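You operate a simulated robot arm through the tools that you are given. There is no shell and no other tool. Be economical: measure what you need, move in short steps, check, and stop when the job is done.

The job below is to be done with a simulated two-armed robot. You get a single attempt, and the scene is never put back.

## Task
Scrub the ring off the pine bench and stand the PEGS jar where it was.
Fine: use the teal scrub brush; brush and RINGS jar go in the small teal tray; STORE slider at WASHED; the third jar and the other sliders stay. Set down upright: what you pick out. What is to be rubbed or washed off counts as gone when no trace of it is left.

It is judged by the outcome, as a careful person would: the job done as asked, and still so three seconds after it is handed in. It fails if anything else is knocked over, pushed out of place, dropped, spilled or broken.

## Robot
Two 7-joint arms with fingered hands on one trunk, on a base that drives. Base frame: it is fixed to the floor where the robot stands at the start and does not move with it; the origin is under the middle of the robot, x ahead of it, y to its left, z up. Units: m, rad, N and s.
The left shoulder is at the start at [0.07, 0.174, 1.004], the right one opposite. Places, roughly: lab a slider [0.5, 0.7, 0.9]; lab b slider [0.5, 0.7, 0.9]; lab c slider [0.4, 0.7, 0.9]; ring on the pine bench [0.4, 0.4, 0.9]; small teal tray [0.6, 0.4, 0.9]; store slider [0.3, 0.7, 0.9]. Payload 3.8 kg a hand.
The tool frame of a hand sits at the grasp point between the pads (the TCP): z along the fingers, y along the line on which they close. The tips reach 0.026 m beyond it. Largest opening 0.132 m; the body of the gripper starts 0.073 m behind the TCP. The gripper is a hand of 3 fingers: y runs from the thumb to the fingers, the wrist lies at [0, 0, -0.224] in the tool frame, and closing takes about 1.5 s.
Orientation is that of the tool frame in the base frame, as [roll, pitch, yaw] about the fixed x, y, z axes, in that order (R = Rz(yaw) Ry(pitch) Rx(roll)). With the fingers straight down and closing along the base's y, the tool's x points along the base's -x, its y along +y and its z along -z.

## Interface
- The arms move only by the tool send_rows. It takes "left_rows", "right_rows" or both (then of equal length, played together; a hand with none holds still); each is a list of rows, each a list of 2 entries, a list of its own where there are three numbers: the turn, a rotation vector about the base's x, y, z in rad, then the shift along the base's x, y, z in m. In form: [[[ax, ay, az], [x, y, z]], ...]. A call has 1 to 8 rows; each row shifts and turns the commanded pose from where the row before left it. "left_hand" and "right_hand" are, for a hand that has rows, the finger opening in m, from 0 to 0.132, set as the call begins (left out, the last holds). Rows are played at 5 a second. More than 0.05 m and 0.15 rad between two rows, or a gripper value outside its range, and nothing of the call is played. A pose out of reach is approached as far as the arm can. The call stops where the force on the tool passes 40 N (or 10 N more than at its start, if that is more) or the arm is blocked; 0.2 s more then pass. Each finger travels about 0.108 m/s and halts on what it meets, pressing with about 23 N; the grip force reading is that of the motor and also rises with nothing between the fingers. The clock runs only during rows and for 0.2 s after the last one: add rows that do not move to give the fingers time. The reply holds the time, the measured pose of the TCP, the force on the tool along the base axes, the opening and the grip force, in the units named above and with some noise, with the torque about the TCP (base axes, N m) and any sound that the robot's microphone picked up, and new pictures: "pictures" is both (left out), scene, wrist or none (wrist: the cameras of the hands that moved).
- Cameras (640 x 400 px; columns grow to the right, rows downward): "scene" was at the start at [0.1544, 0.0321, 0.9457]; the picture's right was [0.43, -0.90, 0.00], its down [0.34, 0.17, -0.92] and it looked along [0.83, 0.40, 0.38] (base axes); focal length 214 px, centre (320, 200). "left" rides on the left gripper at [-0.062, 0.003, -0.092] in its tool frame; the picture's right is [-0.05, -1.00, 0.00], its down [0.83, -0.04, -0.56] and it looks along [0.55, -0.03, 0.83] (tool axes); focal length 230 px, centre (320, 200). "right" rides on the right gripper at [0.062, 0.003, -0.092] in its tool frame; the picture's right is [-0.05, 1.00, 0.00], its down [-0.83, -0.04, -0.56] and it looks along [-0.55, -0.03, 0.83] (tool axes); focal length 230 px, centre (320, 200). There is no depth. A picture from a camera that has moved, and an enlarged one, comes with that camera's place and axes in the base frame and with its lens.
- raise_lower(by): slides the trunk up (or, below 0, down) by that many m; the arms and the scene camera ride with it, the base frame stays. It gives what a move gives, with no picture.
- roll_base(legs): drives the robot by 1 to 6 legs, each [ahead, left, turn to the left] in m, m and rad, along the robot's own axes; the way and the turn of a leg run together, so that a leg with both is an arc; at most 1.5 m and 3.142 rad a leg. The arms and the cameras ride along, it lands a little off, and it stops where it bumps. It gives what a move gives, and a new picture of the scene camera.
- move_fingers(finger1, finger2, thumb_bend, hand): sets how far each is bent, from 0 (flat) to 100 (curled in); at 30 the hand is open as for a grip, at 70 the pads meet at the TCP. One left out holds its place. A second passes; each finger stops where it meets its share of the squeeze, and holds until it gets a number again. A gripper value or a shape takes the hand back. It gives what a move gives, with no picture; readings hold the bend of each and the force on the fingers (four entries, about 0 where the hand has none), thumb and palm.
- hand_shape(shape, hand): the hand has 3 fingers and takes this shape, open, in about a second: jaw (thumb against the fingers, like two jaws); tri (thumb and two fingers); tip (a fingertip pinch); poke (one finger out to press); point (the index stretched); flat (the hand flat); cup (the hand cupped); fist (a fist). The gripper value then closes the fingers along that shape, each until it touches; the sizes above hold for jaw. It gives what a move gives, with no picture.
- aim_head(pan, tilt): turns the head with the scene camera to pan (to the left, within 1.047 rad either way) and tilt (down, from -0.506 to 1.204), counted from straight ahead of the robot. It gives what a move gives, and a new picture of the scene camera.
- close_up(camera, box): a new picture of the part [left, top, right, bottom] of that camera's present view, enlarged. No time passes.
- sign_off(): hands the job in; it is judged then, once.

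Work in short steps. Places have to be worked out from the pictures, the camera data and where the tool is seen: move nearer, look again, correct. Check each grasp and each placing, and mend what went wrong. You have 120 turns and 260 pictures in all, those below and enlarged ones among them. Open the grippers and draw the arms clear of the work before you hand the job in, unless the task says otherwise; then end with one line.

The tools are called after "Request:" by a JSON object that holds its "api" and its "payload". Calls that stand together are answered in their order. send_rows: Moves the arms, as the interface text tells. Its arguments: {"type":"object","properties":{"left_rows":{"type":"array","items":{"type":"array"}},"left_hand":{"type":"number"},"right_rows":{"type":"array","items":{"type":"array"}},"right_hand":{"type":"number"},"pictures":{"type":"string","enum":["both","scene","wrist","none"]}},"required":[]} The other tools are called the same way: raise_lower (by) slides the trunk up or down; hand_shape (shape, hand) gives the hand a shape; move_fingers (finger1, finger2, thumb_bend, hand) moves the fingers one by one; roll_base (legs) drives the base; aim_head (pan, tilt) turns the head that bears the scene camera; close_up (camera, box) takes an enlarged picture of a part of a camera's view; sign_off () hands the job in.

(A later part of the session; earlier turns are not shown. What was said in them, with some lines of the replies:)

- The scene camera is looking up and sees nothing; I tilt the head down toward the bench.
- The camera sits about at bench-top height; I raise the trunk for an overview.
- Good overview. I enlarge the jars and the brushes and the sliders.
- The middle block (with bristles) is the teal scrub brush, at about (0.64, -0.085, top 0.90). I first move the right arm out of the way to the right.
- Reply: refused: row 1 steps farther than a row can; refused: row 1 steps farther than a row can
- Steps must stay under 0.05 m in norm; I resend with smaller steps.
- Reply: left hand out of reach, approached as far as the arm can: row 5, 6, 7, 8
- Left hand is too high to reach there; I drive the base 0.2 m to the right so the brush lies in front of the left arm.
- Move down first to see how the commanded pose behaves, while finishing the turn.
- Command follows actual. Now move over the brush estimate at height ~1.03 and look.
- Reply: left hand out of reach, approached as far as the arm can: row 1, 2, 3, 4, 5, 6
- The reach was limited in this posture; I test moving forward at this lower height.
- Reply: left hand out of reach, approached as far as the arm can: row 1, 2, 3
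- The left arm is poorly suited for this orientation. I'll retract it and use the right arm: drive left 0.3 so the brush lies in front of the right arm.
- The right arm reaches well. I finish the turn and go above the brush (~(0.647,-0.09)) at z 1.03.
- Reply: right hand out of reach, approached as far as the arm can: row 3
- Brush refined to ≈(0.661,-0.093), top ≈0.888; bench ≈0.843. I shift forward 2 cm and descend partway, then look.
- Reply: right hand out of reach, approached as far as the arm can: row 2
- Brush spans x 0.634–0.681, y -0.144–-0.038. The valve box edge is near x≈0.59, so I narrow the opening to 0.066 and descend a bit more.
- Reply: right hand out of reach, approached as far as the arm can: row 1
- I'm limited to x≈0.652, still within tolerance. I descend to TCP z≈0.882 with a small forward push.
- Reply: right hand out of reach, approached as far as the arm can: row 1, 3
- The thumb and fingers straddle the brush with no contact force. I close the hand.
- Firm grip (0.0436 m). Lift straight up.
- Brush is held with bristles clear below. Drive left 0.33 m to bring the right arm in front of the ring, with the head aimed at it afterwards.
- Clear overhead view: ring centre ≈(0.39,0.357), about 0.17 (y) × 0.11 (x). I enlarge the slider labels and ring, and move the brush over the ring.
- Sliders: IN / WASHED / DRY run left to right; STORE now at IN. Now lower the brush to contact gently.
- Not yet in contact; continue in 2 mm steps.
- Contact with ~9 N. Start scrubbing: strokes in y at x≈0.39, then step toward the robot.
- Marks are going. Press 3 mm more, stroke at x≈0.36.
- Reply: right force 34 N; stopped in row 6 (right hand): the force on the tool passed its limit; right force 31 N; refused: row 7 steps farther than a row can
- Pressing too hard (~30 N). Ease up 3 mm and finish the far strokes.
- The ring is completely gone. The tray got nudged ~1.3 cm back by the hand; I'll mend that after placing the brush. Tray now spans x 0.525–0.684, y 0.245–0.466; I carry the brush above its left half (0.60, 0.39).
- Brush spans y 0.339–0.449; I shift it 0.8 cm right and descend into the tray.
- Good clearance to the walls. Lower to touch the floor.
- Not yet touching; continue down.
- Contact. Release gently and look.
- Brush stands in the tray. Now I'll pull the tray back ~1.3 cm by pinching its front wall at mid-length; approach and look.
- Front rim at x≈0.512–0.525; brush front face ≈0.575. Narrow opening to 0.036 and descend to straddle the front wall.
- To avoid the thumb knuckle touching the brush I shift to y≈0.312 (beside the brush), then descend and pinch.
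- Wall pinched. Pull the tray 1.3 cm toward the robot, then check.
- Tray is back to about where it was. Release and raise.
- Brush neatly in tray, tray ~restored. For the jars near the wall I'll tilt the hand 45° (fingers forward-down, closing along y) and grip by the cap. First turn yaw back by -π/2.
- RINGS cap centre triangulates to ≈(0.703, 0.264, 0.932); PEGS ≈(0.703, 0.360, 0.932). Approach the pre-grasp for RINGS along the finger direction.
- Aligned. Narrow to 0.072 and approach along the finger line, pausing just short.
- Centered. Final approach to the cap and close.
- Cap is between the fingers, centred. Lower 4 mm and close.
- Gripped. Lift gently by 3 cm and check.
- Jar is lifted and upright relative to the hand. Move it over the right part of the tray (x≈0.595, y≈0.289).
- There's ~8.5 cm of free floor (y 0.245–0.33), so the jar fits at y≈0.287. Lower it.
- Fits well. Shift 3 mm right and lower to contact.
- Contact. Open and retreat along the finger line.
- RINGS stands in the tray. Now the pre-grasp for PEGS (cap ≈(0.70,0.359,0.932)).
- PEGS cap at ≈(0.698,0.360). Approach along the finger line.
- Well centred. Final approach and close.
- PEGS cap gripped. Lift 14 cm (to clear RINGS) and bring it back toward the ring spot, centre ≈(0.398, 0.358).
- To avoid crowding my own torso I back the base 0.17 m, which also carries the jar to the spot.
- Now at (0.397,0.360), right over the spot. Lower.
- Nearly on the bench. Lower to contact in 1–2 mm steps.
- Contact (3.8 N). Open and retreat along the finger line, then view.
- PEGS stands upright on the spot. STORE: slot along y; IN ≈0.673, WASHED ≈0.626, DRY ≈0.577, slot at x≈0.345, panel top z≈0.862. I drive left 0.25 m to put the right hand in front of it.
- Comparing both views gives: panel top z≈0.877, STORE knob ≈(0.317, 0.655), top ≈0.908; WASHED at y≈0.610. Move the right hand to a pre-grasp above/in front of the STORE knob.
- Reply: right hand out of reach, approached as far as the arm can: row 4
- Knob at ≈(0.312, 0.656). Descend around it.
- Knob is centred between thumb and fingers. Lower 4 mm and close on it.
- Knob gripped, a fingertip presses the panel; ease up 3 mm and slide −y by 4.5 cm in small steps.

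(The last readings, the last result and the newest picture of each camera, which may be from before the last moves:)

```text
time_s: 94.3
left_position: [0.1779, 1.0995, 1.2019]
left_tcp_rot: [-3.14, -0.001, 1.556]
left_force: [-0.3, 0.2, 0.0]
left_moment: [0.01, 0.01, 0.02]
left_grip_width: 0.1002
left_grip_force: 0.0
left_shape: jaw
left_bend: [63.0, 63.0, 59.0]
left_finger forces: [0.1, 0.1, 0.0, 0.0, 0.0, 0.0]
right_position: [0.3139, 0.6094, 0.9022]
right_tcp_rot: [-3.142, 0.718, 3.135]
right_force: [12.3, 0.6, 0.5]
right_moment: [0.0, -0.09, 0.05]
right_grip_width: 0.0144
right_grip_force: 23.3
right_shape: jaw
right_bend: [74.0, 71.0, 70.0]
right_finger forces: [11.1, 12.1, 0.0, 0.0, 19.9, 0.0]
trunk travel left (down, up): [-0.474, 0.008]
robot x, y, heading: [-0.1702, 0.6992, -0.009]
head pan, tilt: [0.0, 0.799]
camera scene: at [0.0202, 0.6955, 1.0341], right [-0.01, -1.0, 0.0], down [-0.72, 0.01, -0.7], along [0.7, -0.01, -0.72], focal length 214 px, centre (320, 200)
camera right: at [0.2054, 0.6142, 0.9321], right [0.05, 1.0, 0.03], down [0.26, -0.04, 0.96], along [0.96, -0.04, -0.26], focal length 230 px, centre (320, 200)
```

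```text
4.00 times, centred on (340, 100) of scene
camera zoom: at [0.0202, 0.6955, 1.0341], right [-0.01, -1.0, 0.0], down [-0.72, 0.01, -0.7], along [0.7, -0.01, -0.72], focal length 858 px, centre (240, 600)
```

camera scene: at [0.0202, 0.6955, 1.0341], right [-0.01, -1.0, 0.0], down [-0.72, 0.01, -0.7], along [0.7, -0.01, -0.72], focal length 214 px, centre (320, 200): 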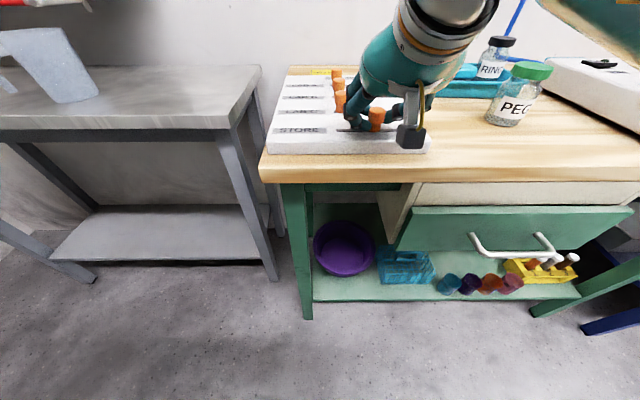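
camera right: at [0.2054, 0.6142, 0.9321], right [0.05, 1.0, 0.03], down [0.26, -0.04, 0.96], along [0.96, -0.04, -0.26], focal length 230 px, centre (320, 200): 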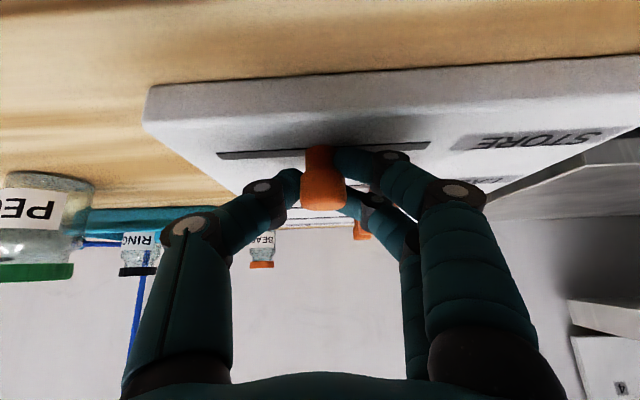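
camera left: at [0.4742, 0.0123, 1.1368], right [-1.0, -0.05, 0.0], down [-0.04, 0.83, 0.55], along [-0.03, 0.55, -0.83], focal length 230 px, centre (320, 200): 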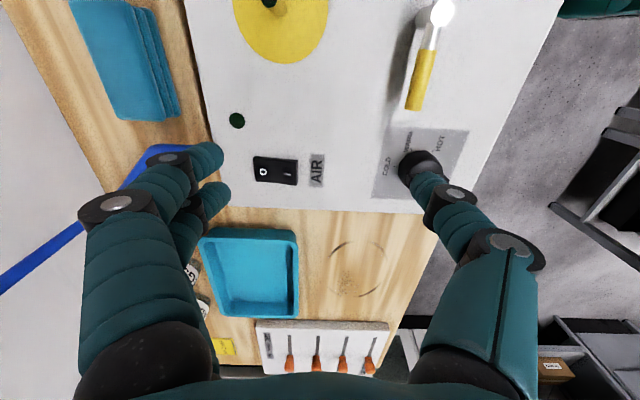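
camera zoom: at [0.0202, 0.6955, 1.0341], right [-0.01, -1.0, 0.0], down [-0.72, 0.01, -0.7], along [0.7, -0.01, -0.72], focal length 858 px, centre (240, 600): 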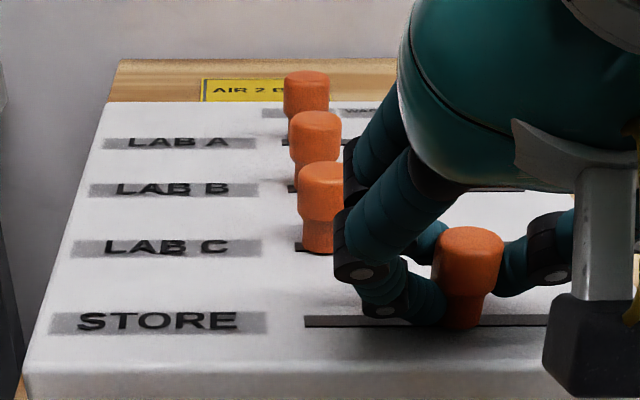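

The knob is at mid-slot (WASHED). Open and retreat.

Request:
{"api": "send_rows", "payload": {"right_rows": [[[0, 0, 0], [0, 0, 0]], [[0, 0, 0], [0, 0, 0]], [[0, 0, 0], [0, 0, 0]], [[0, 0, 0], [-0.012, 0, 0.014]], [[0, 0, 0], [-0.015, 0, 0.025]], [[0, 0, 0], [-0.015, 0, 0.035]], [[0, 0, 0], [0, 0, 0.045]], [[0, 0, 0], [0, -0.03, 0.035]]], "right_hand": 0.05, "pictures": "scene"}}

Request:
{"api": "close_up", "payload": {"camera": "scene", "box": [260, 50, 420, 150]}}

```text
time_s: 96.1
left_position: [0.1753, 1.099, 1.2034]
left_tcp_rot: [-3.14, -0.002, 1.556]
left_force: [-0.7, 0.5, 0.0]
left_moment: [-0.01, 0.03, -0.01]
left_grip_width: 0.1002
left_grip_force: 0.0
left_shape: jaw
left_bend: [63.0, 63.0, 59.0]
left_finger forces: [0.0, 0.1, 0.0, 0.0, 0.0, 0.0]
right_position: [0.2673, 0.5785, 1.0614]
right_tcp_rot: [3.14, 0.719, 3.132]
right_force: [-0.1, -0.1, -0.2]
right_moment: [0.04, -0.02, 0.01]
right_grip_width: 0.0495
right_grip_force: 0.1
right_shape: jaw
right_bend: [74.0, 74.0, 70.0]
right_finger forces: [0.0, 0.1, 0.0, 0.0, 0.0, 0.0]
trunk travel left (down, up): [-0.474, 0.008]
robot x, y, heading: [-0.1692, 0.6993, -0.011]
head pan, tilt: [0.0, 0.799]
camera scene: at [0.0184, 0.6945, 1.0346], right [-0.01, -1.0, 0.0], down [-0.72, 0.01, -0.7], along [0.7, -0.01, -0.72], focal length 214 px, centre (320, 200)
```

scene: 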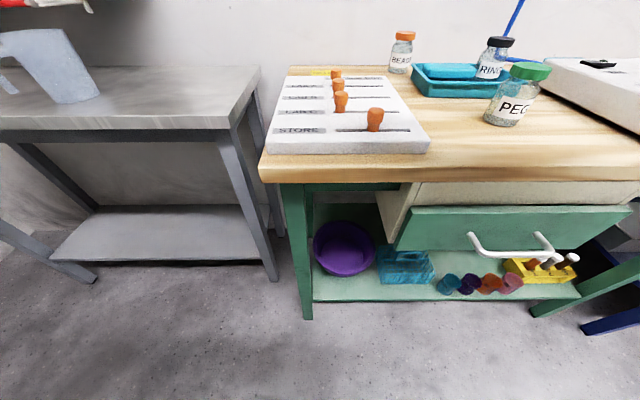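

```text
4.00 times, centred on (340, 100) of scene
camera zoom: at [0.0184, 0.6945, 1.0346], right [-0.01, -1.0, 0.0], down [-0.72, 0.01, -0.7], along [0.7, -0.01, -0.72], focal length 858 px, centre (240, 600)
```

zoom: 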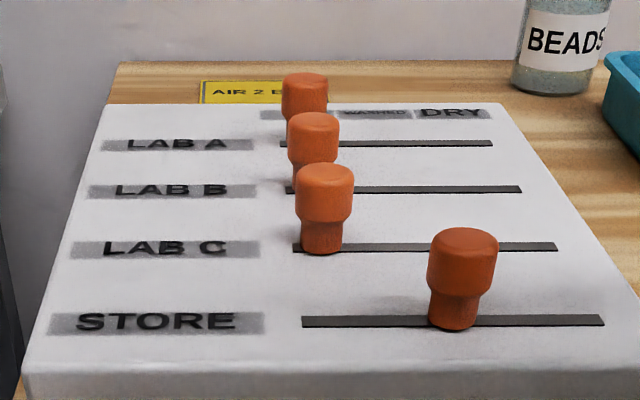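

STORE is exactly mid-slot at WASHED, others unchanged. Draw the arm back and up with open hands, and take a final check of the bench.

Request:
{"api": "send_rows", "payload": {"right_rows": [[[0, 0, 0], [-0.02, -0.03, 0.03]], [[0, 0, 0], [-0.02, -0.03, 0.03]], [[0, 0, 0], [-0.02, -0.03, 0.02]], [[0, 0, 0], [0, -0.03, 0.02]], [[0, 0, 0], [0, 0, 0]]], "left_rows": [[[0, 0, 0], [0, 0, 0]], [[0, 0, 0], [0, 0, 0]], [[0, 0, 0], [0, 0, 0]], [[0, 0, 0], [0, 0, 0]], [[0, 0, 0], [0, 0, 0]]], "right_hand": 0.132, "left_hand": 0.132, "pictures": "none"}}

Request:
{"api": "aim_head", "payload": {"pan": -0.5, "tilt": 0.6}}

Request:
{"api": "close_up", "payload": {"camera": "scene", "box": [120, 60, 440, 260]}}

```text
time_s: 97.3
left_position: [0.1771, 1.0984, 1.2012]
left_tcp_rot: [-3.141, -0.001, 1.558]
left_force: [0.3, 0.2, -0.2]
left_moment: [0.0, -0.04, -0.01]
left_grip_width: 0.1319
left_grip_force: 0.0
left_shape: jaw
left_bend: [30.0, 30.0, 30.0]
left_finger forces: [0.0, 0.0, 0.0, 0.0, 0.0, 0.0]
right_position: [0.2204, 0.4723, 1.16]
right_tcp_rot: [-3.141, 0.72, 3.133]
right_force: [0.6, 0.1, -0.1]
right_moment: [0.01, 0.02, 0.02]
right_grip_width: 0.1318
right_grip_force: 0.0
right_shape: jaw
right_bend: [30.0, 30.0, 30.0]
right_finger forces: [0.1, 0.0, 0.0, 0.0, 0.0, 0.1]
right hand out of reach, approached as far as the arm can: row 3
trunk travel left (down, up): [-0.474, 0.008]
robot x, y, heading: [-0.1728, 0.6982, -0.012]
head pan, tilt: [0.0, 0.799]
```

```text
time_s: 98.2
left_position: [0.1785, 1.098, 1.2028]
left_tcp_rot: [-3.14, -0.002, 1.556]
left_force: [-0.5, -0.2, -0.2]
left_moment: [0.02, 0.0, -0.01]
left_grip_width: 0.1318
left_grip_force: 0.1
left_shape: jaw
left_bend: [30.0, 30.0, 30.0]
left_finger forces: [0.0, 0.0, 0.0, 0.0, 0.1, 0.1]
right_position: [0.2192, 0.4722, 1.1583]
right_tcp_rot: [-3.141, 0.719, 3.136]
right_force: [0.2, -0.4, 0.0]
right_moment: [0.01, 0.0, 0.03]
right_grip_width: 0.1317
right_grip_force: 0.0
right_shape: jaw
right_bend: [30.0, 30.0, 30.0]
right_finger forces: [0.0, 0.0, 0.1, 0.0, 0.1, 0.0]
trunk travel left (down, up): [-0.474, 0.008]
robot x, y, heading: [-0.1675, 0.7004, -0.01]
head pan, tilt: [-0.499, 0.6]
camera scene: at [0.0155, 0.6533, 1.0513], right [-0.49, -0.87, 0.0], down [-0.49, 0.28, -0.82], along [0.72, -0.4, -0.57], focal length 214 px, centre (320, 200)
```

scene: 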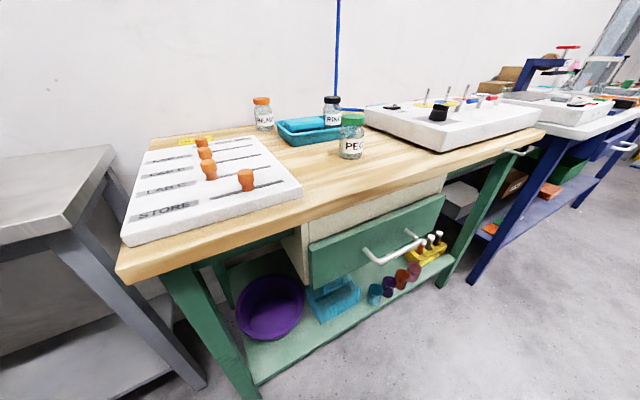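

```text
2.00 times, centred on (280, 160) of scene
camera zoom: at [0.0155, 0.6533, 1.0513], right [-0.49, -0.87, 0.0], down [-0.49, 0.28, -0.82], along [0.72, -0.4, -0.57], focal length 429 px, centre (400, 280)
```

zoom: 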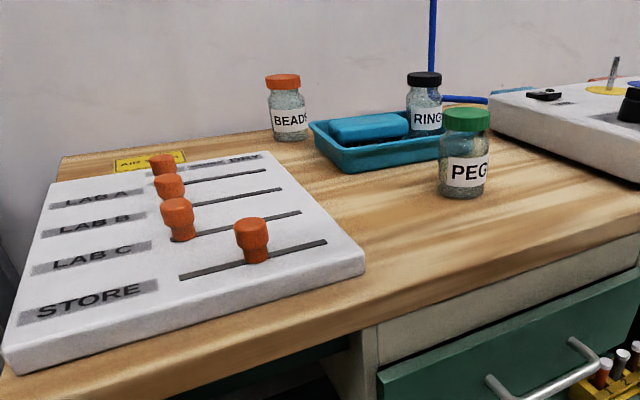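

Everything checks out: the ring is gone, the PEGS jar stands on its spot, the brush and RINGS are upright in the tray, and STORE is at WASHED. Both arms are clear and both hands open, so I hand the job in.

Request:
{"api": "sign_off", "payload": {}}

```text
The job is handed in.
```

The ring is scrubbed off and the PEGS jar stands where it was; the teal brush and RINGS jar are in the tray and STORE is at WASHED. BEADS and the other sliders were not moved, though I nudged the tray about 1.3 cm while scrubbing and pulled it back to within about half a centimetre.
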